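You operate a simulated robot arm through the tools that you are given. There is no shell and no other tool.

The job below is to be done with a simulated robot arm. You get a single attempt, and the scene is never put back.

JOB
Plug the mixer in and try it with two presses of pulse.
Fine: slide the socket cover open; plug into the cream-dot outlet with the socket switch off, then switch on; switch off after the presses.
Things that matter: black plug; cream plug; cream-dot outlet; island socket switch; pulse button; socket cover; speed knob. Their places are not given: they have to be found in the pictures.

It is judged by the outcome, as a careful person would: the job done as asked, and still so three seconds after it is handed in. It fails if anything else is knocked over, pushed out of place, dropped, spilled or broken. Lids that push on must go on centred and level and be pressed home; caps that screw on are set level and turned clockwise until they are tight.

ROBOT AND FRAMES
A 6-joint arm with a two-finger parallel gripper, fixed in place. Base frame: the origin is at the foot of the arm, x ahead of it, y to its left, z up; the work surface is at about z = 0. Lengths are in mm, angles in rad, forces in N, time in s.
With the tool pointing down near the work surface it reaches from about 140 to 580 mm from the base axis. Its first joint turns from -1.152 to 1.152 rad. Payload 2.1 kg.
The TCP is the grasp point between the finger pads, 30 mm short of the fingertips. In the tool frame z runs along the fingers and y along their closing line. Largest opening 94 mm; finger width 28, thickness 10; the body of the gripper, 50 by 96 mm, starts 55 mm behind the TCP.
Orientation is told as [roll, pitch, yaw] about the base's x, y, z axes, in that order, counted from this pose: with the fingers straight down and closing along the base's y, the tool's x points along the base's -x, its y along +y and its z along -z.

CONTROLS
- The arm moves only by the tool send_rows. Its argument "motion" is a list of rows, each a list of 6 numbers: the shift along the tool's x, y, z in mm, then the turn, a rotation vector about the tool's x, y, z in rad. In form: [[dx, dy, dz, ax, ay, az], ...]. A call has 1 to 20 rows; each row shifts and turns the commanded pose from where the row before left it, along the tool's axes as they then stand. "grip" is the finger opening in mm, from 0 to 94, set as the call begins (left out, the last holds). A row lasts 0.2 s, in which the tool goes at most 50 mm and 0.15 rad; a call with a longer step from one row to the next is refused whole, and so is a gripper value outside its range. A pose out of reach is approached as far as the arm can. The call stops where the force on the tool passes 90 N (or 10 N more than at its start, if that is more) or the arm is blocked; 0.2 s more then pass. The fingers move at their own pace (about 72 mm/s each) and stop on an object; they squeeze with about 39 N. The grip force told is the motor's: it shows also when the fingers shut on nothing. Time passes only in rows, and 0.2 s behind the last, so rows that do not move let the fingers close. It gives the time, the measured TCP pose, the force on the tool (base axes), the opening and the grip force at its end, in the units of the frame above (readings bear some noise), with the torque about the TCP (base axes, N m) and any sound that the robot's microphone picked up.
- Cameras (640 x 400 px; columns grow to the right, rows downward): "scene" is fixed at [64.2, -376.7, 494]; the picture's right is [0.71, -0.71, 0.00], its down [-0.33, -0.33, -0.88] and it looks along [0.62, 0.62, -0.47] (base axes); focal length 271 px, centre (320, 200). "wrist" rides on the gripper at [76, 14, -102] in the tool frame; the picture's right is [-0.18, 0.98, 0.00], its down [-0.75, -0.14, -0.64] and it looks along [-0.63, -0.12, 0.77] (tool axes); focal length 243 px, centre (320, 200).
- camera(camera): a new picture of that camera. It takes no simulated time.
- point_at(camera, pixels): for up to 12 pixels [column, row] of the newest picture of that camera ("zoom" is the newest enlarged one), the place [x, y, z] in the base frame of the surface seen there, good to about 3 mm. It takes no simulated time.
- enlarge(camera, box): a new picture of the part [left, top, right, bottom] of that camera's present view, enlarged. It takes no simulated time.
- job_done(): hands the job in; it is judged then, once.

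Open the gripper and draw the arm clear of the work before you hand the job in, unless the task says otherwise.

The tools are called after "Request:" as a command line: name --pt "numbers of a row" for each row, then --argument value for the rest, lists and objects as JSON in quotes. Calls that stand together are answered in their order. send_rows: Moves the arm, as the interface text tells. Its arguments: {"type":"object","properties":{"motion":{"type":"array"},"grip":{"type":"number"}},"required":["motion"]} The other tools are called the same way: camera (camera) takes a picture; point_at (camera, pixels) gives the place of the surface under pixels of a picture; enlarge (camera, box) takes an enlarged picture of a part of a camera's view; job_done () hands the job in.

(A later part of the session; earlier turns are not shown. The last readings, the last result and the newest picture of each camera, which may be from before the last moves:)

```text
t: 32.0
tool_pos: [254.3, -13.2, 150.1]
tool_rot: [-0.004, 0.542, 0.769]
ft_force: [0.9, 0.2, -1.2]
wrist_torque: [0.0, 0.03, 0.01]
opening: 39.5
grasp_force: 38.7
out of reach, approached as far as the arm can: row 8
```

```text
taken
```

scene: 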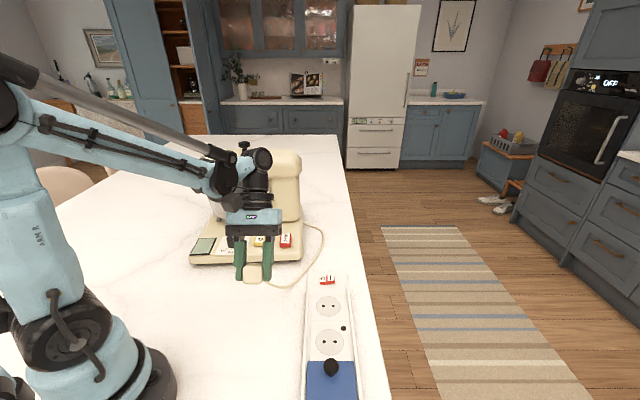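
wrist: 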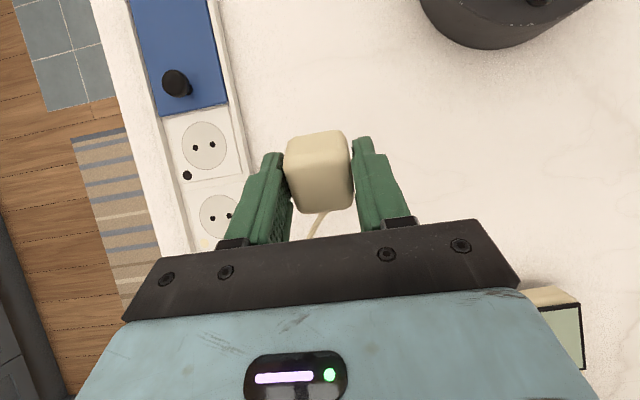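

Request:
enlarge --camera "scene" --box '[228, 250, 284, 300]'

```text
8.00 times, centred on (256, 275) of scene
```

zoom: 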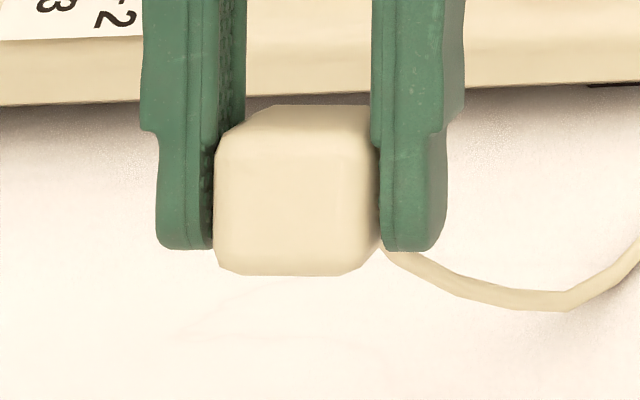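

No prongs show on the front face or hang visibly below. I want a steeper look at the bottom, so I'll first locate the mixer's bulk and the cable exit before moving there.

Request:
point_at --camera "scene" --pixels '[[293, 165], [297, 185], [270, 160], [215, 165], [303, 226], [318, 235], [300, 250], [298, 215], [286, 152], [194, 250], [240, 146], [320, 245]]'

```text
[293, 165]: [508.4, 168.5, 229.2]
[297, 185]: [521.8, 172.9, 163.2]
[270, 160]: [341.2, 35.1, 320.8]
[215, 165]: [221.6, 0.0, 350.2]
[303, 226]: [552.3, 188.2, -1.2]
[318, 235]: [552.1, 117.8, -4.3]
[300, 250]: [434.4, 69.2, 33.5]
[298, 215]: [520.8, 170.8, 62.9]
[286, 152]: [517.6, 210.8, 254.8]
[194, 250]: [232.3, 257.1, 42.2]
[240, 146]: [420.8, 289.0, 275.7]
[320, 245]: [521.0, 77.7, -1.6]
```

The mixer column stands near [520,172] and the cable exits near [552,188] with slack. I'll move the held plug to about [380,-20,180], then tilt more for a view of its underside.

Request:
send_rows --pt "-7.2 -11.6 -8.7 0 0 0" --pt "-7.2 -11.6 -8.7 0 0 0" --pt "-7.2 -11.6 -8.7 0 0 0" --pt "-7.2 -11.6 -8.7 0 0 0" --pt "-7.2 -11.6 -8.7 0 0 0" --pt "-7.2 -11.6 -8.7 0 0 0" --pt "-7.2 -11.6 -8.7 0 0 0" --pt "-7.2 -11.6 -8.7 0 0 0" --pt "0 0 0 0 0 0"

Request:
camera --camera "scene"

```text
t: 34.0
tool_pos: [379.7, -18.7, 181.1]
tool_rot: [-0.004, 0.54, 0.77]
ft_force: [-0.2, -0.2, -0.1]
wrist_torque: [-0.02, 0.01, 0.01]
opening: 39.3
grasp_force: 38.8
```

```text
taken
```

scene: 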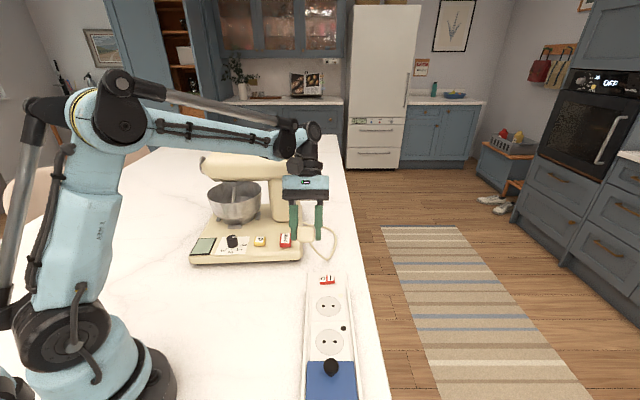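

The cable is slack and nothing is touched. I'll tilt further in small steps and zoom on the plug.

Request:
send_rows --pt "0 0 0 0 0.08 0" --pt "0 0 0 0 0.08 0" --pt "0 0 0 0 0.08 0" --pt "0 0 0 0 0.08 0" --pt "0 0 0 0 0 0"

Request:
enlarge --camera "scene" --box '[275, 200, 345, 260]'

Request:
camera --camera "scene"

```text
t: 35.2
tool_pos: [379.2, -20.3, 179.7]
tool_rot: [-0.012, 0.572, 0.769]
ft_force: [1.1, 0.3, -0.1]
wrist_torque: [0.01, -0.03, 0.01]
opening: 39.7
grasp_force: 39.2
out of reach, approached as far as the arm can: row 2, 3, 4
```

```text
6.67 times, centred on (310, 230) of scene
```

zoom: 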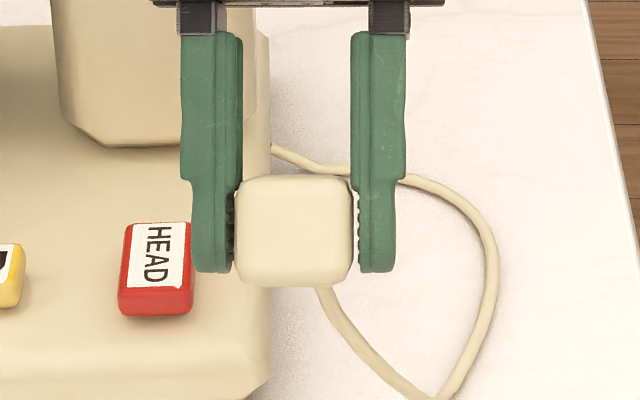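

```text
taken
```

scene: 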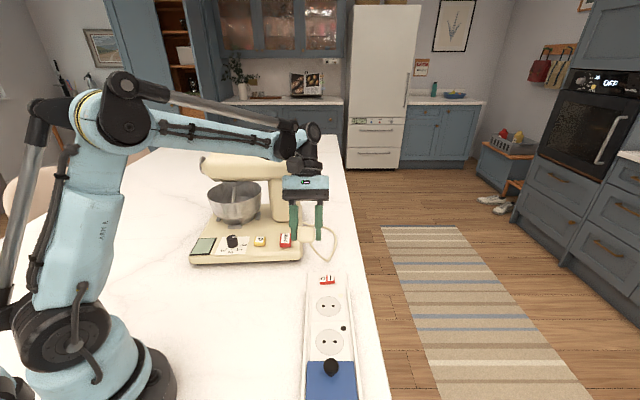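

The underside is edge-on here and no long prongs protrude. I'll zoom tighter on the bottom edge to look for short pins.

Request:
enlarge --camera "scene" --box '[294, 222, 318, 248]'

Request:
camera --camera "wrist"

```text
15.38 times, centred on (306, 235) of scene
```

zoom: 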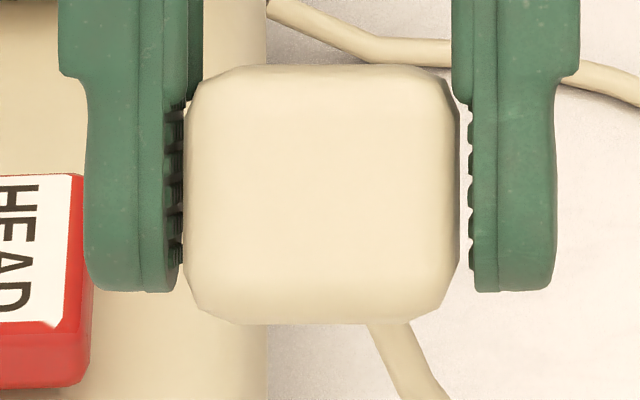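

```text
taken
```

wrist: 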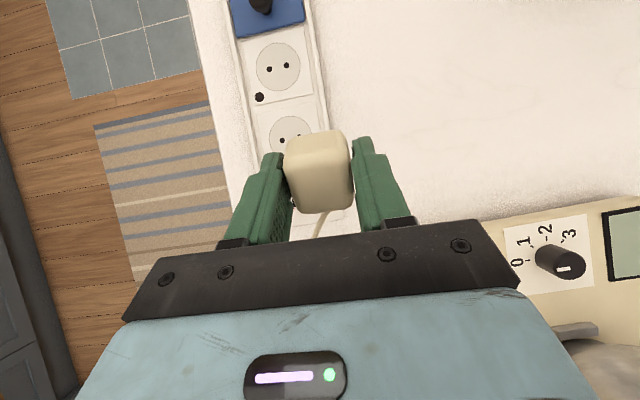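

No pins protrude on the model; the base of the plug is the face opposite the top. I'll level the tool again.

Request:
send_rows --pt "0 0 0 0 -0.1 0" --pt "0 0 0 0 -0.1 0" --pt "0 0 0 0 -0.1 0" --pt "0 0 0 0 -0.1 0" --pt "0 0 0 0 -0.1 0" --pt "0 0 0 0 0 0"

```text
t: 36.6
tool_pos: [379.4, -19.1, 180.3]
tool_rot: [-0.009, 0.07, 0.774]
ft_force: [0.4, -0.4, -1.5]
wrist_torque: [-0.03, 0.01, 0.01]
opening: 39.6
grasp_force: 38.6
```

Remaining pitch 0.07, roll -0.009. I'll remove them and set yaw to 0.785.

Request:
send_rows --pt "0 0 0 -0.009 -0.07 -0.011" --pt "0 0 0 0 0 0" --pt "0 0 0 0 0 0"

```text
t: 37.4
tool_pos: [378.2, -18.9, 179.5]
tool_rot: [-0.001, 0.001, 0.785]
ft_force: [-0.2, -1.3, -1.5]
wrist_torque: [0.0, 0.05, 0.0]
opening: 39.6
grasp_force: 39.8
```

Level again. I'll move to a spot beside the outlet to measure the hole centre with the wrist camera.

Request:
send_rows --pt "13.5 6.7 0 0 0 0" --pt "13.5 6.7 0 0 0 0" --pt "13.5 6.7 0 0 0 0" --pt "13.4 6.8 0 0 0 0" --pt "0 0 20 0 0 0" --pt "0 0 20 0 0 0" --pt "0 0 20 0 0 0" --pt "0 0 0 0 0 0"

Request:
camera --camera "wrist"

Request:
enlarge --camera "wrist" --box '[180, 80, 308, 160]'

Request:
camera --camera "scene"

```text
t: 39.2
tool_pos: [321.6, -38.5, 120.1]
tool_rot: [0.0, 0.002, 0.786]
ft_force: [-0.5, 0.5, -0.7]
wrist_torque: [0.0, -0.01, -0.03]
opening: 39.5
grasp_force: 38.6
```

```text
taken
```

wrist: 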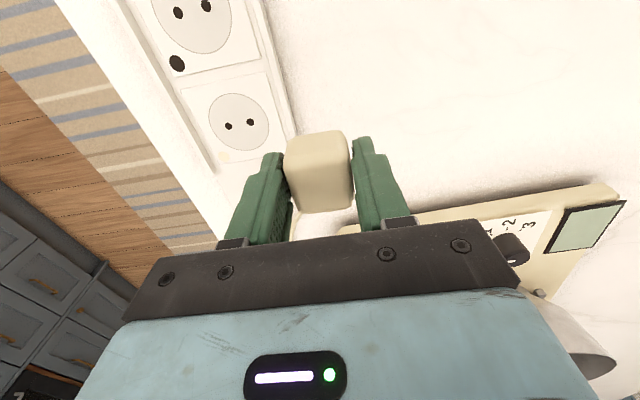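

```text
5.00 times, centred on (244, 120) of wrist
```

zoom: 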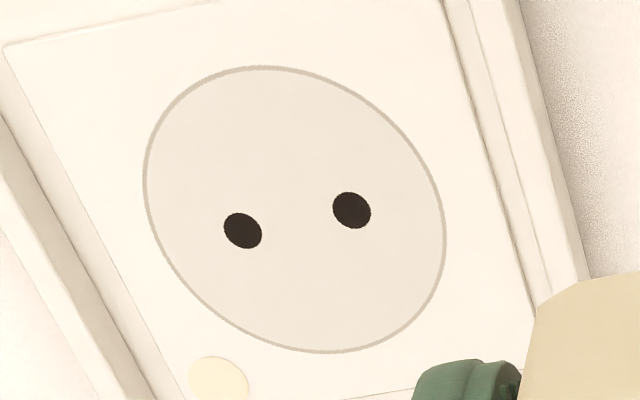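

```text
taken
```

scene: 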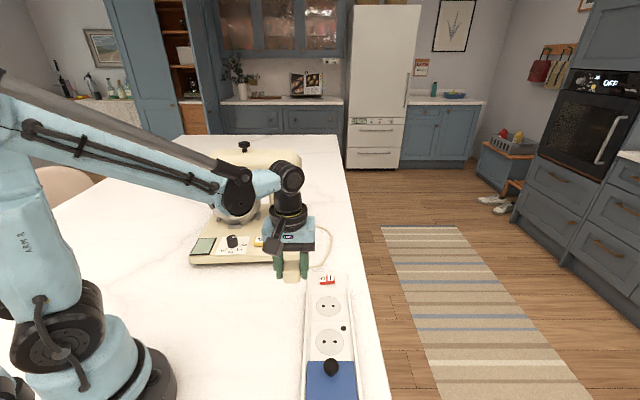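

The hole midpoint is at tool offset about (0.4,-75.5) → base ~[374.5,-91.8]. I'll move over it and descend partway for an alignment check.

Request:
send_rows --pt "0 -15 0 0 0 0" --pt "0 -20 0 0 0 0" --pt "0 -20 0 0 0 0" --pt "0.3 -20.2 0 0 0 0" --pt "0 0 15 0 0 0" --pt "0 0 15 0 0 0" --pt "0 0 15 0 0 0" --pt "0 0 15 0 0 0" --pt "0 0 0 0 0 0"

Request:
enlarge --camera "scene" --box '[270, 240, 390, 340]'

Request:
camera --camera "wrist"

```text
t: 41.2
tool_pos: [374.4, -91.5, 60.4]
tool_rot: [0.0, 0.001, 0.783]
ft_force: [0.6, 0.0, -0.1]
wrist_torque: [-0.01, 0.0, -0.01]
opening: 39.5
grasp_force: 39.3
```

```text
4.00 times, centred on (330, 290) of scene
```

zoom: 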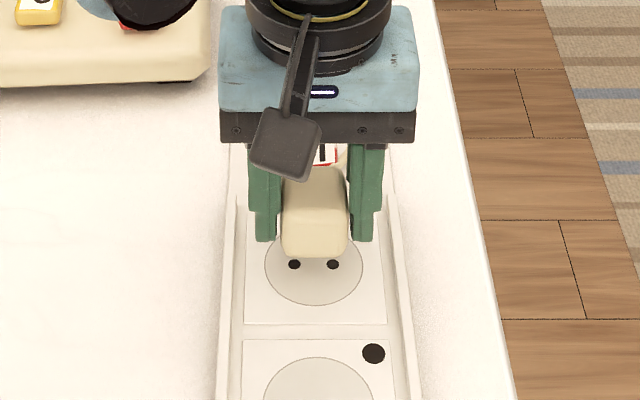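

```text
taken
```

wrist: 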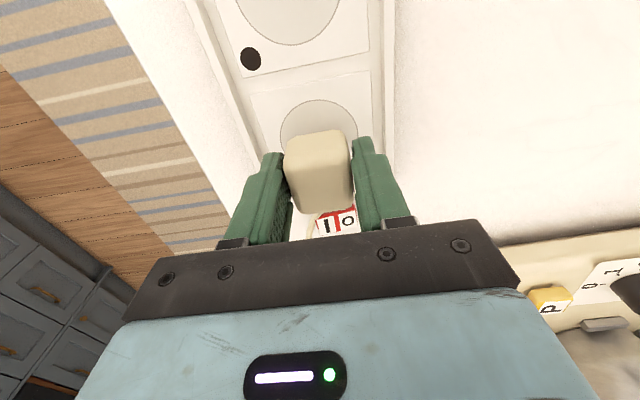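

The plug is aligned across the strip; I estimate it ~0.9 mm too far along and 0.8 mm to the side. I'll trim and descend to just above the outlet face.

Request:
send_rows --pt "0.9 -0.8 5 0 0 0" --pt "0 0 5 0 0 0" --pt "0 0 5 0 0 0" --pt "0 0 4 0 0 0" --pt "0 0 0 0 0 0"

Request:
enlarge --camera "scene" --box '[290, 260, 370, 330]'

Request:
enlarge --camera "wrist" --box '[230, 60, 410, 230]'

```text
t: 42.4
tool_pos: [375.3, -92.4, 40.8]
tool_rot: [0.0, 0.002, 0.787]
ft_force: [0.1, -0.9, -0.8]
wrist_torque: [0.05, -0.02, 0.01]
opening: 39.7
grasp_force: 39.5
```

```text
5.71 times, centred on (330, 295) of scene
```

zoom: 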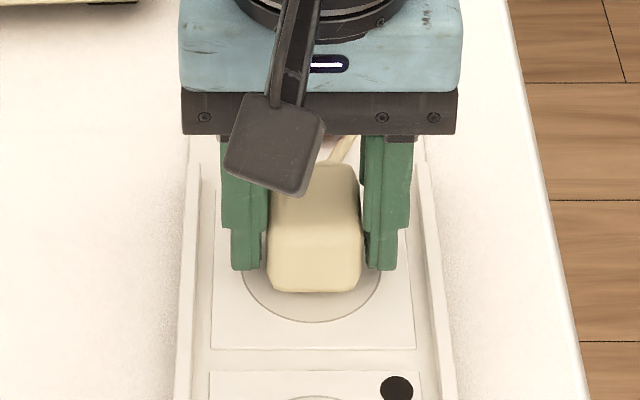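

```text
2.35 times, centred on (320, 145) of wrist
```

zoom: 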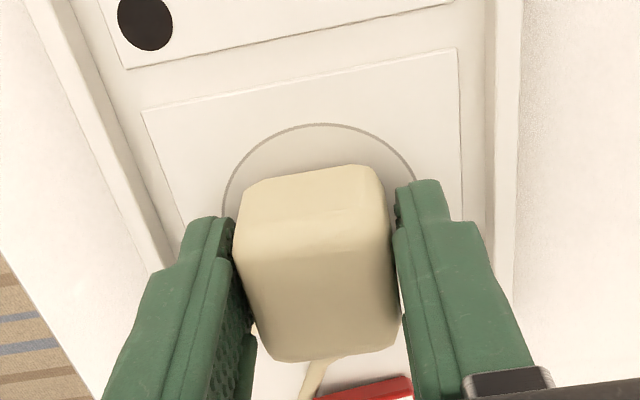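

Alignment looks good within ~1 mm (circle centre column 311 vs plug 314 in zoom). I'll lower in small steps and watch the force.

Request:
send_rows --pt "0 0.4 1 0 0 0" --pt "0 0 1 0 0 0" --pt "0 0 0 0 0 0"

Request:
send_rows --pt "0 0 1 0 0 0" --pt "0 0 0 0 0 0"

Request:
send_rows --pt "0 0 1 0 0 0" --pt "0 0 0 0 0 0"

```text
t: 43.2
tool_pos: [375.0, -92.0, 39.1]
tool_rot: [-0.002, 0.004, 0.785]
ft_force: [0.2, -0.1, -0.2]
wrist_torque: [0.02, 0.0, -0.01]
opening: 39.7
grasp_force: 38.6
```

```text
t: 43.8
tool_pos: [373.6, -93.5, 39.9]
tool_rot: [0.001, 0.003, 0.786]
ft_force: [-8.8, -1.6, 34.4]
wrist_torque: [0.05, -0.02, 0.03]
opening: 39.6
grasp_force: 38.7
heard: snap
```

```text
t: 44.4
tool_pos: [373.9, -91.6, 37.3]
tool_rot: [-0.001, 0.002, 0.785]
ft_force: [-10.0, -1.7, 34.8]
wrist_torque: [0.02, 0.07, 0.02]
opening: 39.7
grasp_force: 38.6
```

A snap was heard with a firm upward reaction: the plug is seated. I'll open the fingers a little and rise straight up.

Request:
send_rows --pt "0 0 -0.7 0 0 0" --pt "0 0 0 0 0 0"

Request:
send_rows --pt "0 0 0 0 0 0" --pt "0 0 0 0 0 0" --grip 50

Request:
send_rows --pt "0 0 -5 0 0 0" --pt "0 0 -10 0 0 0" --pt "0 0 -20 0 0 0" --pt "0 0 -30 0 0 0" --pt "0 0 -30 0 0 0" --pt "0 0 0 0 0 0"

Request:
camera --camera "wrist"

Request:
camera --camera "scene"

```text
t: 45.0
tool_pos: [375.4, -92.3, 37.5]
tool_rot: [-0.001, 0.0, 0.788]
ft_force: [0.1, 0.2, -1.2]
wrist_torque: [0.0, 0.02, -0.01]
opening: 39.5
grasp_force: 39.2
heard: snap
```

```text
t: 45.6
tool_pos: [374.7, -92.1, 37.9]
tool_rot: [0.0, 0.001, 0.786]
ft_force: [0.1, -0.4, -0.7]
wrist_torque: [-0.03, 0.01, 0.03]
opening: 50.1
grasp_force: 0.1
```

```text
t: 47.0
tool_pos: [374.8, -93.2, 133.1]
tool_rot: [-0.001, 0.001, 0.785]
ft_force: [0.2, 1.0, 0.1]
wrist_torque: [0.02, 0.02, -0.01]
opening: 50.4
grasp_force: 0.0
```

```text
taken
```

wrist: 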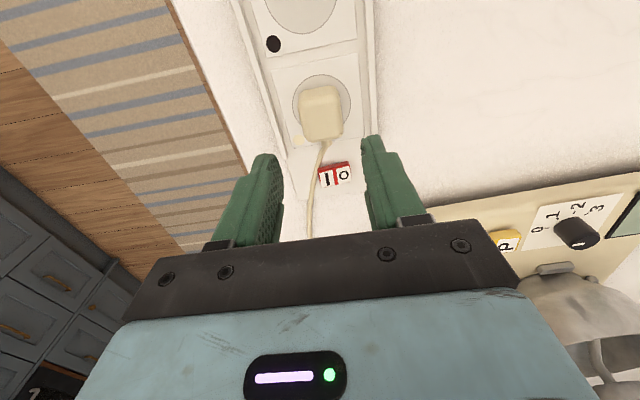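

```text
taken
```

scene: 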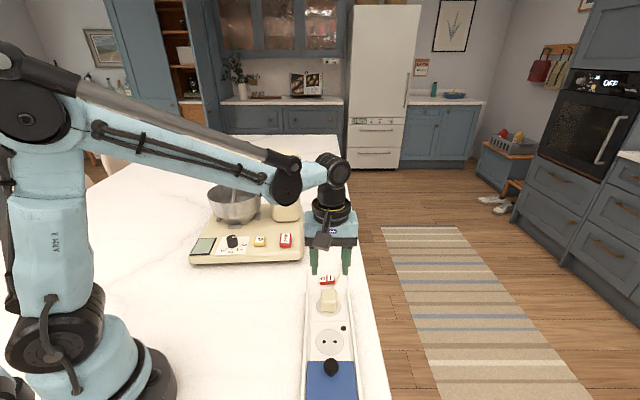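

Two snaps were heard, one on pressing and one when I eased up, so I must check whether the plug is really seated. I'll zoom on it and measure heights.

Request:
enlarge --camera "scene" --box '[298, 265, 362, 325]'

Request:
point_at --camera "zoom" --pixels '[[280, 190], [310, 190], [340, 190], [310, 220], [300, 270], [330, 270], [310, 300], [220, 250], [400, 250], [310, 340], [250, 100], [420, 100]]'

Request:
enlarge --camera "wrist" --box '[260, 60, 380, 200]'

```text
6.67 times, centred on (330, 295) of scene
```

zoom: 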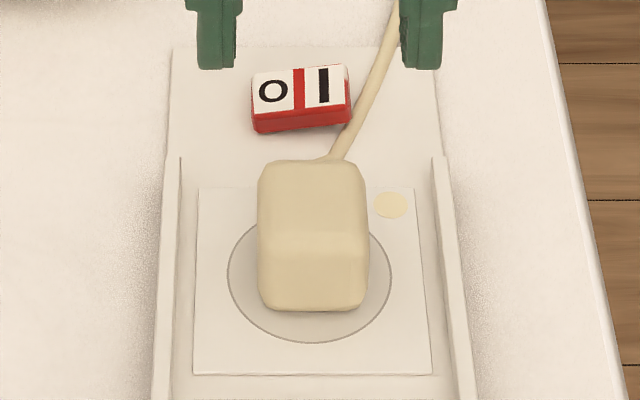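

```text
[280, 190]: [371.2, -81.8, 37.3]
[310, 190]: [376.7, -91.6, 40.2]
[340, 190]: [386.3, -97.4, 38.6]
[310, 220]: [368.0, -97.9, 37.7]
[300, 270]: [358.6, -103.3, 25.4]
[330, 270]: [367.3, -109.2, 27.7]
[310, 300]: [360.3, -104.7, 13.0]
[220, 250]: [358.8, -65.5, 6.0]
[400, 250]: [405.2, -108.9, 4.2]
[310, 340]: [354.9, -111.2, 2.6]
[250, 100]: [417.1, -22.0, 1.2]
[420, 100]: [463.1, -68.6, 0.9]
```

```text
2.86 times, centred on (320, 130) of wrist
```

zoom: 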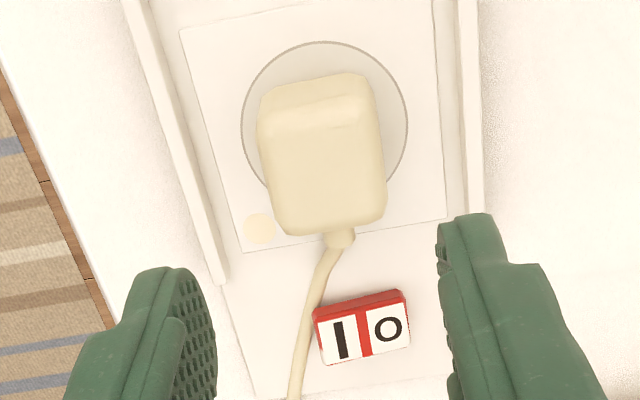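

The plug sits at the outlet face (top z≈38), but the second snap on easing up is ambiguous. I'll press it home from above with closed fingers, which cannot pull it back out, and listen.

Request:
send_rows --pt "0 0 0 0 0 0" --pt "0 0 0 0 0 0" --pt "0 0 0 0 0 0" --pt "0 0 15 0 0 0" --pt "0 0 15 0 0 0" --pt "0 0 15 0 0 0" --pt "0 0 8 0 0 0" --pt "0 0 0 0 0 0" --grip 0

Request:
enlarge --camera "scene" --box '[290, 235, 370, 315]'

Request:
camera --camera "wrist"

```text
t: 48.8
tool_pos: [374.7, -92.2, 78.2]
tool_rot: [0.001, 0.002, 0.786]
ft_force: [0.1, 0.2, 0.2]
wrist_torque: [0.02, 0.02, -0.01]
opening: 0.0
grasp_force: 32.6
```

```text
5.00 times, centred on (330, 275) of scene
```

zoom: 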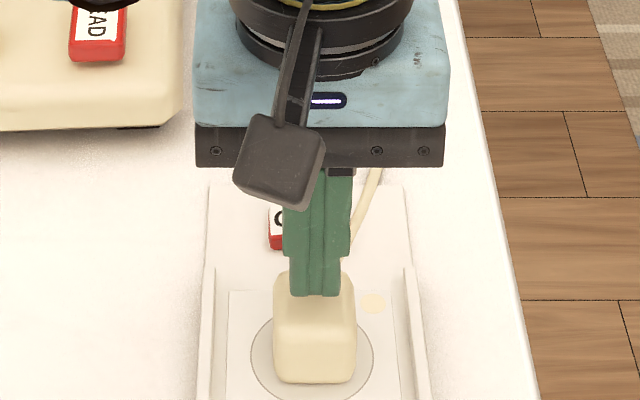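

```text
taken
```

wrist: 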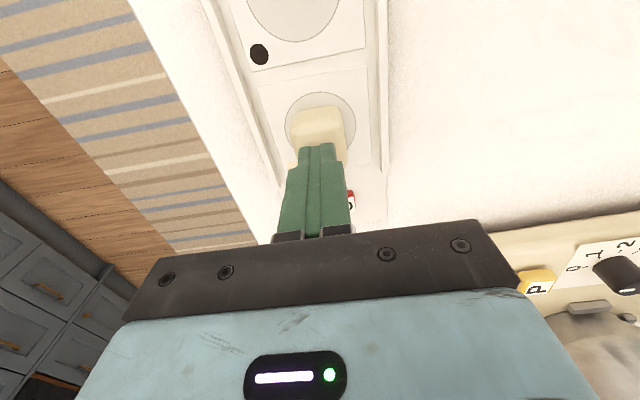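

The closed tips are centred above the plug top with ~10 mm gap. I'll lower until contact and push gently.

Request:
send_rows --pt "0 0 4 0 0 0" --pt "0 0 3 0 0 0" --pt "0 0 1 0 0 0" --pt "0 0 0 0 0 0"

Request:
send_rows --pt "0 0 1 0 0 0" --pt "0 0 0.5 0 0 0" --pt "0 0 0 0 0 0"

```text
t: 49.8
tool_pos: [374.9, -93.1, 72.3]
tool_rot: [0.002, 0.002, 0.785]
ft_force: [-0.4, -0.2, 0.3]
wrist_torque: [-0.01, -0.02, 0.03]
opening: 0.0
grasp_force: 32.8
```

```text
t: 50.6
tool_pos: [375.6, -92.8, 70.9]
tool_rot: [0.002, 0.002, 0.785]
ft_force: [1.0, -0.2, 0.2]
wrist_torque: [0.01, 0.0, 0.0]
opening: 0.2
grasp_force: 33.6
```

Request:
send_rows --pt "0 0 1 0 0 0" --pt "0 0 0.5 0 0 0" --pt "0 0 0 0 0 0"

Request:
send_rows --pt "0 0 0.7 0 0 0" --pt "0 0 0 0 0 0"

Request:
send_rows --pt "0 0 0.7 0 0 0" --pt "0 0 0 0 0 0"

```text
t: 51.4
tool_pos: [374.3, -92.3, 68.9]
tool_rot: [0.0, 0.001, 0.785]
ft_force: [0.6, -0.9, 8.6]
wrist_torque: [0.03, -0.01, -0.02]
opening: 0.1
grasp_force: 32.7
```

```text
t: 52.0
tool_pos: [375.6, -90.9, 69.3]
tool_rot: [-0.001, 0.001, 0.786]
ft_force: [-0.7, -1.7, 32.6]
wrist_torque: [-0.01, -0.02, 0.02]
opening: 0.1
grasp_force: 32.9
```

```text
t: 52.6
tool_pos: [373.6, -92.9, 68.6]
tool_rot: [0.001, 0.0, 0.785]
ft_force: [-2.8, -1.4, 60.0]
wrist_torque: [0.0, 0.05, 0.03]
opening: 0.1
grasp_force: 32.6
```

Pressing to 60 N gives a hard stop and no new snap, so it's fully down. To be sure it is latched (not just resting), I'll rise, regrip lightly around it and feel for sideways resistance without pulling up.

Request:
send_rows --pt "0 0 -3 0 0 0" --pt "0 0 -12 0 0 0" --pt "0 0 -20 0 0 0" --pt "0 0 0 0 0 0"

Request:
send_rows --pt "0 0 0 0 0 0" --pt "0 0 0 0 0 0" --pt "0 0 0 0 0 0" --grip 52

Request:
camera --camera "wrist"

Request:
enlarge --camera "scene" --box '[298, 265, 362, 325]'

```text
t: 53.6
tool_pos: [374.8, -91.3, 103.3]
tool_rot: [0.0, 0.002, 0.786]
ft_force: [0.2, -0.3, -0.4]
wrist_torque: [-0.03, -0.04, 0.01]
opening: 0.0
grasp_force: 33.3
```

```text
t: 54.4
tool_pos: [374.7, -91.6, 102.1]
tool_rot: [-0.003, 0.004, 0.785]
ft_force: [0.1, 1.1, -0.5]
wrist_torque: [0.03, -0.02, 0.01]
opening: 52.1
grasp_force: 0.1
```

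```text
taken
```

wrist: 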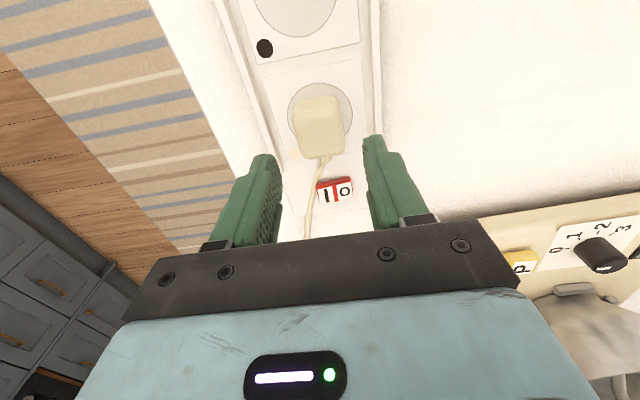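

```text
6.67 times, centred on (330, 295) of scene
```

zoom: 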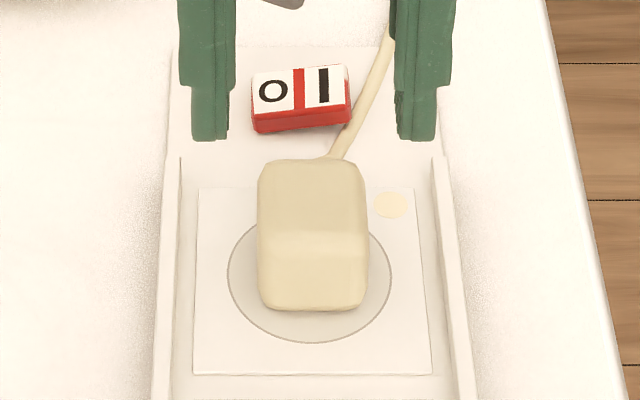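

The plug hasn't shifted. I'll lower around it with ~6 mm clearance on each side and close to feel whether it is held.

Request:
send_rows --pt "0 0 15 0 0 0" --pt "0 0 15 0 0 0" --pt "0 0 15 0 0 0" --pt "0 0 10 0 0 0" --pt "0 0 6 0 0 0" --pt "0 0 2 0 0 0" --pt "0 0 0 0 0 0"

Request:
send_rows --pt "0 0 0 0 0 0" --pt "0 0 0 0 0 0" --grip 30

```text
t: 56.0
tool_pos: [374.2, -93.2, 38.9]
tool_rot: [0.001, 0.001, 0.785]
ft_force: [0.0, -0.1, 0.0]
wrist_torque: [0.02, -0.02, 0.01]
opening: 51.7
grasp_force: 0.1
```

```text
t: 56.6
tool_pos: [373.6, -92.5, 38.8]
tool_rot: [0.0, 0.002, 0.787]
ft_force: [-0.1, 0.0, -0.7]
wrist_torque: [0.01, -0.01, -0.02]
opening: 39.5
grasp_force: 39.2
```

Gripped with no side force. I'll nudge 1 mm sideways and read the force to tell latched from loose.

Request:
send_rows --pt "0 0.6 0 0 0 0" --pt "0 0 0 0 0 0"

```text
t: 57.2
tool_pos: [373.0, -92.3, 38.7]
tool_rot: [0.0, 0.003, 0.786]
ft_force: [-0.1, -0.5, -0.5]
wrist_torque: [0.0, 0.0, 0.03]
opening: 39.6
grasp_force: 38.8
```

No resistance: the plug is loose, so the second snap was it popping back out as I eased up. I'll return the nudge, press down again until it snaps, and then release without easing up.

Request:
send_rows --pt "0 -0.6 0 0 0 0" --pt "0 0 0 0 0 0"

Request:
send_rows --pt "0 0 0.7 0 0 0" --pt "0 0 0 0 0 0"

Request:
send_rows --pt "0 0 0.7 0 0 0" --pt "0 0 0 0 0 0"

```text
t: 57.8
tool_pos: [375.1, -91.6, 39.9]
tool_rot: [-0.001, 0.001, 0.784]
ft_force: [0.5, 0.1, 0.0]
wrist_torque: [0.01, 0.01, 0.0]
opening: 39.4
grasp_force: 39.5
```

```text
t: 58.4
tool_pos: [374.5, -92.3, 38.1]
tool_rot: [0.0, 0.002, 0.786]
ft_force: [-1.2, 0.4, 12.1]
wrist_torque: [0.1, 0.02, -0.01]
opening: 39.5
grasp_force: 38.7
```

```text
t: 59.0
tool_pos: [375.1, -92.5, 38.1]
tool_rot: [0.0, 0.002, 0.785]
ft_force: [-2.7, -0.2, 34.9]
wrist_torque: [-0.03, 0.01, 0.0]
opening: 39.6
grasp_force: 39.0
```

No snap at 35 N this time. Comparing the plug outline with the outlet circle in the scene zoom (circle centre x=309,y≈272; plug front edge x=314,y=310), the plug is ~2 mm too far along and ~1.2 mm to the side. I'll lift slightly, shift, and check.

Request:
send_rows --pt "0 0 -1.5 0 0 0" --pt "0 0 -2 0 0 0" --pt "1 0.6 0 0 0 0" --pt "1 0.6 0 0 0 0" --pt "0 0 0 0 0 0"

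Request:
enlarge --camera "scene" --box '[298, 265, 362, 325]'

Request:
enlarge --camera "wrist" --box '[230, 60, 410, 230]'

```text
t: 60.2
tool_pos: [372.2, -92.9, 41.1]
tool_rot: [0.0, 0.002, 0.785]
ft_force: [0.3, -0.2, -0.7]
wrist_torque: [0.01, 0.0, -0.05]
opening: 39.8
grasp_force: 39.2
```

```text
6.67 times, centred on (330, 295) of scene
```

zoom: 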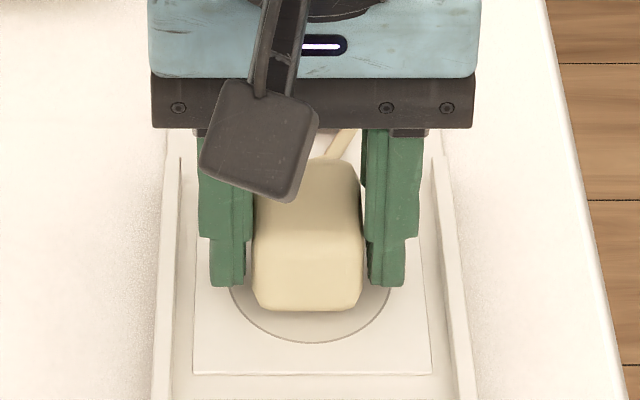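

```text
2.35 times, centred on (320, 145) of wrist
```

zoom: 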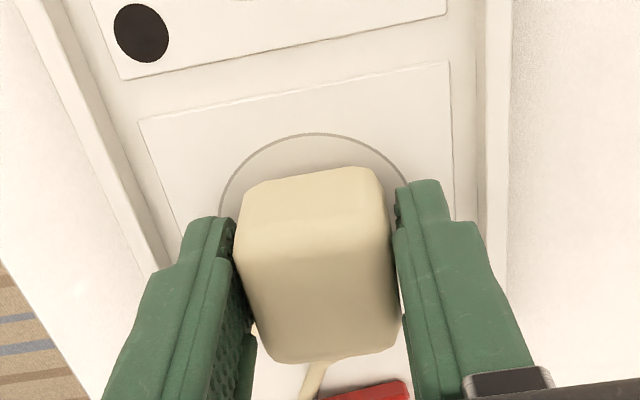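

Now the plug's front edge (256–362, centre 309) matches the circle centre (309). I'll press down in small steps and listen.

Request:
send_rows --pt "0 -0.3 1.5 0 0 0" --pt "0 0 1 0 0 0" --pt "0 0 0 0 0 0"

Request:
send_rows --pt "0 0 0.7 0 0 0" --pt "0 0 0 0 0 0"

Request:
send_rows --pt "0 0 0.7 0 0 0" --pt "0 0 0 0 0 0"

```text
t: 61.0
tool_pos: [371.9, -93.8, 38.9]
tool_rot: [0.001, 0.003, 0.786]
ft_force: [0.6, 0.9, -0.6]
wrist_torque: [0.02, 0.0, -0.01]
opening: 39.8
grasp_force: 39.4
```

```text
t: 61.6
tool_pos: [372.7, -93.3, 37.5]
tool_rot: [0.002, 0.003, 0.785]
ft_force: [-2.0, 1.0, 15.2]
wrist_torque: [0.06, -0.03, -0.02]
opening: 39.5
grasp_force: 39.4
```

```text
t: 62.2
tool_pos: [371.8, -93.2, 37.2]
tool_rot: [-0.001, 0.002, 0.787]
ft_force: [-2.0, 1.3, 36.1]
wrist_torque: [0.0, 0.03, -0.02]
opening: 39.3
grasp_force: 39.1
```

No snap yet at 36 N. I'll press one more small step.

Request:
send_rows --pt "0 0 0.8 0 0 0" --pt "0 0 0 0 0 0"

```text
t: 62.8
tool_pos: [372.2, -94.5, 37.6]
tool_rot: [0.0, 0.002, 0.786]
ft_force: [1.0, -0.4, 35.8]
wrist_torque: [-0.01, 0.03, -0.02]
opening: 39.6
grasp_force: 39.3
```

Still no snap. The earlier snap happened at a slightly different spot (about 0.5 mm further across). I'll hop: lift 1.5 mm, shift 0.4 mm, press again, listening each time.

Request:
send_rows --pt "0 0 -1.6 0 0 0" --pt "0 -0.4 0 0 0 0" --pt "0 0 0.8 0 0 0" --pt "0 0 0.8 0 0 0" --pt "0 0 0 0 0 0"

```text
t: 64.0
tool_pos: [373.6, -93.7, 36.4]
tool_rot: [0.0, 0.002, 0.786]
ft_force: [-1.4, -1.1, 20.0]
wrist_torque: [-0.02, 0.02, 0.02]
opening: 39.5
grasp_force: 38.7
```

Request:
send_rows --pt "0 0 0.4 0 0 0" --pt "0 0 0 0 0 0"

Request:
enlarge --camera "scene" --box '[306, 275, 354, 320]'

```text
t: 64.6
tool_pos: [372.5, -93.1, 36.6]
tool_rot: [0.001, 0.002, 0.785]
ft_force: [-2.7, -2.6, 35.8]
wrist_torque: [-0.04, 0.02, 0.01]
opening: 39.5
grasp_force: 38.6
```

```text
8.89 times, centred on (330, 298) of scene
```

zoom: 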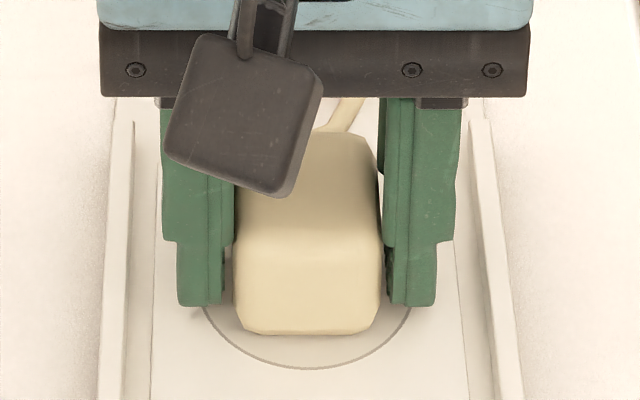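

No snap; n-alignment looks within 0.3 mm. My wrist-view estimates say the plug sits ~1 mm further along (+d) in the grip than at the first press, so I'll hop 1.2 mm back toward -d and press again.

Request:
send_rows --pt "0 0 -1.6 0 0 0" --pt "1.2 0 0 0 0 0" --pt "0 0 0.8 0 0 0" --pt "0 0 0.8 0 0 0" --pt "0 0 0.3 0 0 0" --pt "0 0 0 0 0 0"

```text
t: 66.0
tool_pos: [372.1, -95.3, 37.1]
tool_rot: [0.0, 0.001, 0.785]
ft_force: [-2.5, 0.9, 36.5]
wrist_torque: [0.03, 0.01, 0.01]
opening: 39.5
grasp_force: 38.7
```

Still no snap, and the grip slips at ~36 N, so more force must come from above. I'll release without lifting first, then check whether the plug stays put.

Request:
send_rows --pt "0 0 0 0 0 0" --pt "0 0 0 0 0 0" --grip 52

Request:
send_rows --pt "0 0 -10 0 0 0" --pt "0 0 -20 0 0 0" --pt "0 0 -30 0 0 0" --pt "0 0 -20 0 0 0" --pt "0 0 -15 0 0 0" --pt "0 0 0 0 0 0"

Request:
enlarge --camera "scene" --box '[306, 275, 354, 320]'

Request:
enlarge --camera "wrist" --box '[260, 60, 380, 160]'

```text
t: 66.6
tool_pos: [372.4, -95.0, 36.3]
tool_rot: [0.0, 0.001, 0.786]
ft_force: [0.2, 0.0, -0.3]
wrist_torque: [0.03, -0.05, -0.01]
opening: 52.1
grasp_force: 0.1
```

```text
t: 68.0
tool_pos: [371.6, -93.1, 130.8]
tool_rot: [0.0, 0.002, 0.786]
ft_force: [0.0, 0.2, 0.5]
wrist_torque: [0.0, 0.01, 0.0]
opening: 52.0
grasp_force: 0.1
```

```text
8.89 times, centred on (330, 298) of scene
```

zoom: 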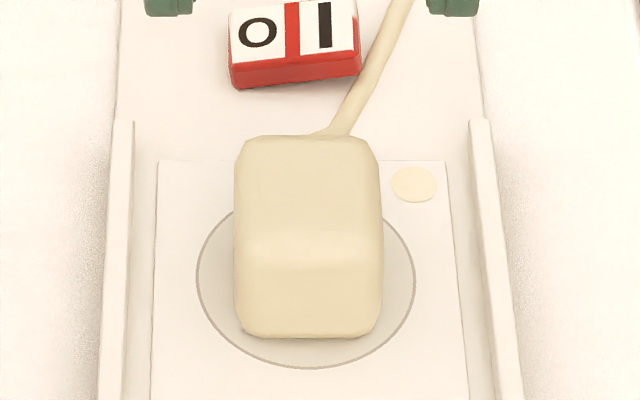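

```text
4.00 times, centred on (320, 110) of wrist
```

zoom: 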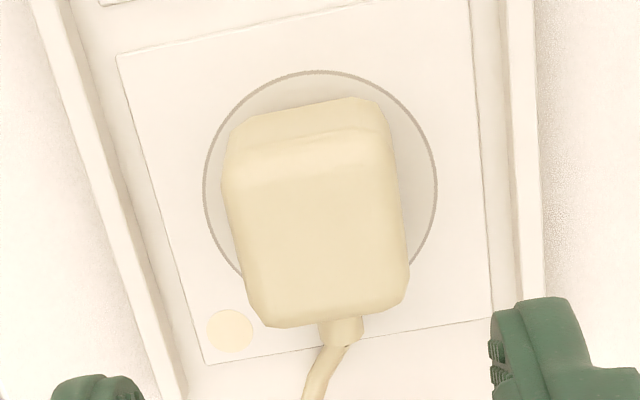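

This clean view shows the plug now ~3.2 mm short (-d) of the circle centre: my first press location was actually right (it snapped there), and easing up popped it out. I'll regrip, go back to that location and press again, then release without any upward motion.

Request:
send_rows --pt "0 -0.8 20 0 0 0" --pt "0 0 20 0 0 0" --pt "0 0 20 0 0 0" --pt "0 0 15 0 0 0" --pt "0 0 10 0 0 0" --pt "0 0 6 0 0 0" --pt "0 0 0 0 0 0"

Request:
send_rows --pt "0 0 0 0 0 0" --pt "0 0 0 0 0 0" --pt "0 0 0 0 0 0" --grip 25

Request:
send_rows --pt "0 0 -2 0 0 0" --pt "0 0 -3 0 0 0" --pt "0 0 -3 0 0 0" --pt "-1.7 0.3 0 0 0 0" --pt "-1.7 0.3 0 0 0 0" --pt "0 0 0 0 0 0" --pt "0 0 0 0 0 0"

Request:
enlarge --camera "wrist" --box '[240, 90, 400, 220]'

Request:
enlarge --camera "scene" --box '[306, 275, 354, 320]'

```text
t: 69.6
tool_pos: [372.5, -95.0, 39.4]
tool_rot: [-0.001, 0.003, 0.786]
ft_force: [-0.2, -0.2, 0.5]
wrist_torque: [0.0, -0.02, 0.02]
opening: 51.8
grasp_force: 0.1
```

```text
t: 70.4
tool_pos: [373.5, -94.2, 40.2]
tool_rot: [0.001, 0.003, 0.785]
ft_force: [0.3, 0.0, 0.6]
wrist_torque: [0.01, -0.01, -0.02]
opening: 39.3
grasp_force: 39.2
```

```text
t: 72.0
tool_pos: [374.1, -92.1, 47.2]
tool_rot: [-0.001, 0.002, 0.785]
ft_force: [0.8, 0.4, -1.1]
wrist_torque: [0.0, -0.02, 0.02]
opening: 39.9
grasp_force: 38.9
```

```text
3.08 times, centred on (320, 155) of wrist
```

zoom: 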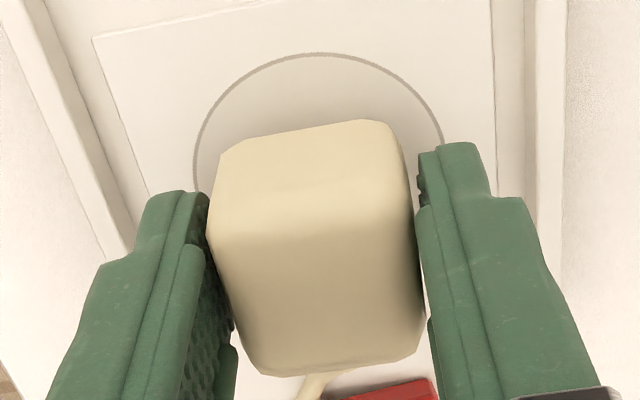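

```text
8.89 times, centred on (330, 298) of scene
```

zoom: 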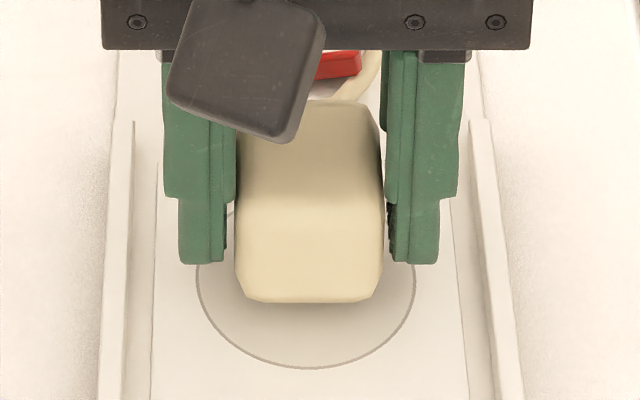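

By both views the plug is now in the same place relative to the outlet as at the first (snapping) press. I'll lower and press in small steps, listening.

Request:
send_rows --pt "0 0 3 0 0 0" --pt "0 0 3 0 0 0" --pt "0 0 1.5 0 0 0" --pt "0 0 0 0 0 0"

Request:
send_rows --pt "0 0 1 0 0 0" --pt "0 0 0 0 0 0"

```text
t: 73.0
tool_pos: [374.0, -92.6, 41.2]
tool_rot: [-0.001, 0.002, 0.786]
ft_force: [0.9, 0.2, -0.5]
wrist_torque: [0.03, -0.01, -0.01]
opening: 39.7
grasp_force: 38.9
```

```text
t: 73.6
tool_pos: [374.2, -93.7, 40.2]
tool_rot: [-0.001, 0.003, 0.784]
ft_force: [-5.7, -5.7, 31.5]
wrist_torque: [0.04, -0.01, 0.06]
opening: 39.7
grasp_force: 39.4
heard: snap
```

Snap heard. Now I'll open the fingers without any vertical motion.

Request:
send_rows --pt "0 0 0 0 0 0" --pt "0 0 0 0 0 0" --grip 52

Request:
enlarge --camera "scene" --box '[306, 275, 354, 320]'

Request:
enlarge --camera "wrist" --box '[240, 90, 400, 220]'

```text
t: 74.2
tool_pos: [375.3, -91.4, 40.0]
tool_rot: [0.0, 0.002, 0.785]
ft_force: [-0.2, 0.3, -0.2]
wrist_torque: [0.0, -0.04, 0.01]
opening: 52.1
grasp_force: 0.1
```

```text
8.89 times, centred on (330, 298) of scene
```

zoom: 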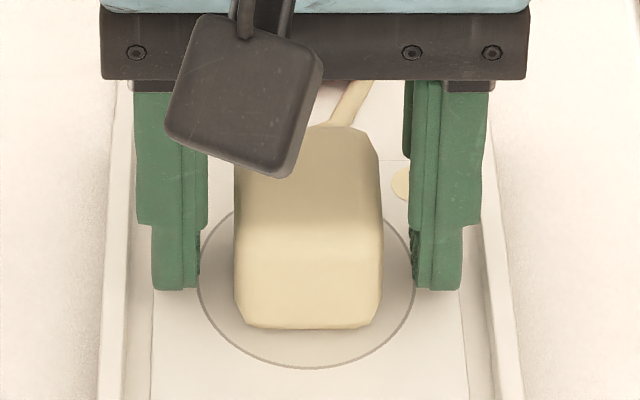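

```text
3.08 times, centred on (320, 155) of wrist
```

zoom: 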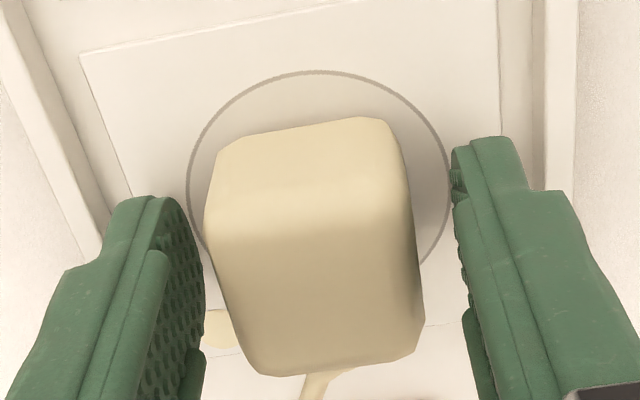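

No pop-out on release this time. I'll rise clear, then press the plug from above with closed fingers to make sure it's fully home.

Request:
send_rows --pt "0 0 -10 0 0 0" --pt "0 0 -20 0 0 0" --pt "0 0 -20 0 0 0" --pt "0 0 -20 0 0 0" --pt "0 0 0 0 0 0"

Request:
send_rows --pt "0 0 0 0 0 0" --pt "0 0 0 0 0 0" --pt "0 0 0 0 0 0" --pt "0 0 0 0 0 0" --grip 0

Request:
enlarge --camera "scene" --box '[306, 275, 354, 320]'

Request:
point_at --camera "zoom" --pixels '[[300, 170], [320, 170], [310, 200], [300, 300], [320, 300], [310, 345], [310, 358], [180, 300], [430, 300], [150, 20], [290, 30], [330, 30]]'

```text
t: 75.4
tool_pos: [375.4, -91.2, 109.7]
tool_rot: [0.001, 0.001, 0.786]
ft_force: [0.3, -0.5, -0.5]
wrist_torque: [-0.01, 0.02, 0.01]
opening: 52.0
grasp_force: 0.0
```

```text
t: 76.4
tool_pos: [375.5, -91.7, 109.9]
tool_rot: [-0.001, 0.001, 0.787]
ft_force: [-1.2, 0.0, -0.5]
wrist_torque: [0.02, -0.01, 0.02]
opening: 0.0
grasp_force: 32.7
```

```text
8.89 times, centred on (330, 298) of scene
```

zoom: 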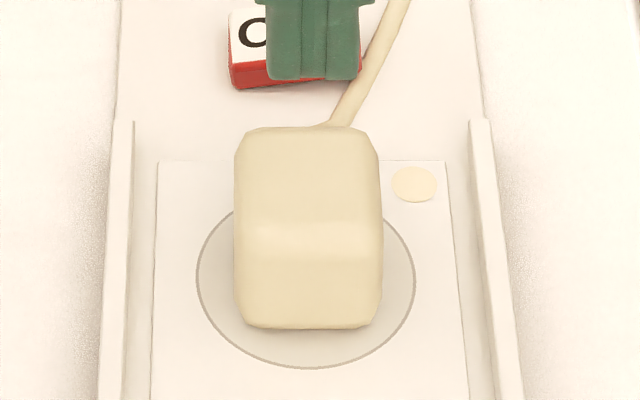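

```text
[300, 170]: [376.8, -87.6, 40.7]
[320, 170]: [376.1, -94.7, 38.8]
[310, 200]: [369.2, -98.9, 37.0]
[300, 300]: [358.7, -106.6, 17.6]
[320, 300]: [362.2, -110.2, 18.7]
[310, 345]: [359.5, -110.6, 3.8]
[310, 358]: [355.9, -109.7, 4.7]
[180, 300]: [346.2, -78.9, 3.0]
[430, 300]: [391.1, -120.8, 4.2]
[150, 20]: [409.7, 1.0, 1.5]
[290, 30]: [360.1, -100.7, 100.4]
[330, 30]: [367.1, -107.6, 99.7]
```

The plug stays in place. I'll lower the closed tips and press on its top, watching force and sound.

Request:
send_rows --pt "0 0 15 0 0 0" --pt "0 0 12 0 0 0" --pt "0 0 8 0 0 0" --pt "0 0 3 0 0 0" --pt "0 0 0 0 0 0"

Request:
send_rows --pt "0 0 1 0 0 0" --pt "0 0 1 0 0 0" --pt "0 0 0 0 0 0"

Request:
send_rows --pt "0 0 1 0 0 0" --pt "0 0 0 0 0 0"

```text
t: 77.6
tool_pos: [373.9, -90.9, 71.4]
tool_rot: [0.0, 0.0, 0.784]
ft_force: [0.3, 0.2, -0.9]
wrist_torque: [0.02, -0.01, 0.02]
opening: 0.0
grasp_force: 32.7
```

```text
t: 78.4
tool_pos: [375.8, -92.4, 70.3]
tool_rot: [0.0, 0.003, 0.784]
ft_force: [-0.1, 0.1, -0.7]
wrist_torque: [-0.03, 0.03, -0.05]
opening: 0.2
grasp_force: 33.1
```

```text
t: 79.0
tool_pos: [374.5, -92.9, 69.8]
tool_rot: [0.0, 0.001, 0.787]
ft_force: [-3.2, -0.8, 18.5]
wrist_torque: [0.01, 0.03, -0.02]
opening: 0.1
grasp_force: 33.0
```

Request:
send_rows --pt "0 0 0.7 0 0 0" --pt "0 0 0 0 0 0"

Request:
send_rows --pt "0 0 0.5 0 0 0" --pt "0 0 0 0 0 0"

```text
t: 79.6
tool_pos: [375.4, -91.8, 69.0]
tool_rot: [0.003, 0.001, 0.785]
ft_force: [-4.9, -0.2, 58.7]
wrist_torque: [0.04, 0.09, 0.01]
opening: 0.0
grasp_force: 32.9
```

```text
t: 80.2
tool_pos: [374.4, -91.6, 69.1]
tool_rot: [0.001, 0.003, 0.784]
ft_force: [-10.7, 2.4, 80.4]
wrist_torque: [0.12, 0.26, -0.02]
opening: 0.0
grasp_force: 33.2
```

Hard stop up to 80 N with no further travel — it's home. I'll rise clear and check.

Request:
send_rows --pt "0 0 -2 0 0 0" --pt "0 0 -10 0 0 0" --pt "0 0 -20 0 0 0" --pt "0 0 -30 0 0 0" --pt "0 0 0 0 0 0"

Request:
enlarge --camera "scene" --box '[306, 265, 354, 320]'

Request:
camera --camera "wrist"

```text
t: 81.4
tool_pos: [374.9, -92.1, 130.2]
tool_rot: [0.001, 0.0, 0.784]
ft_force: [-0.6, 0.0, -0.4]
wrist_torque: [0.01, 0.02, 0.0]
opening: 0.1
grasp_force: 32.9
```

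```text
7.27 times, centred on (330, 292) of scene
```

zoom: 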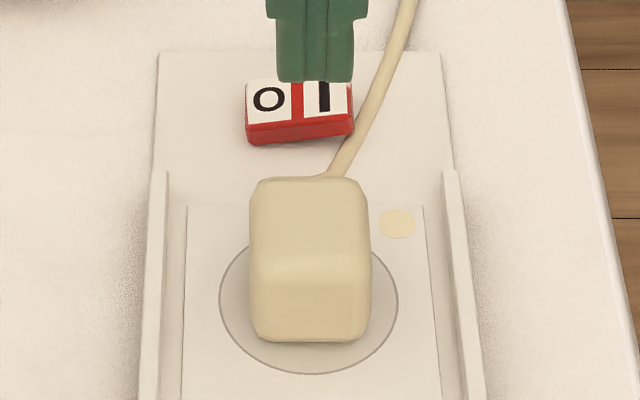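

```text
taken
```

wrist: 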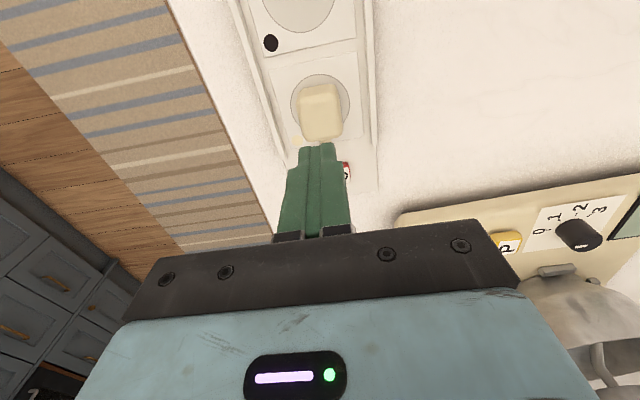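

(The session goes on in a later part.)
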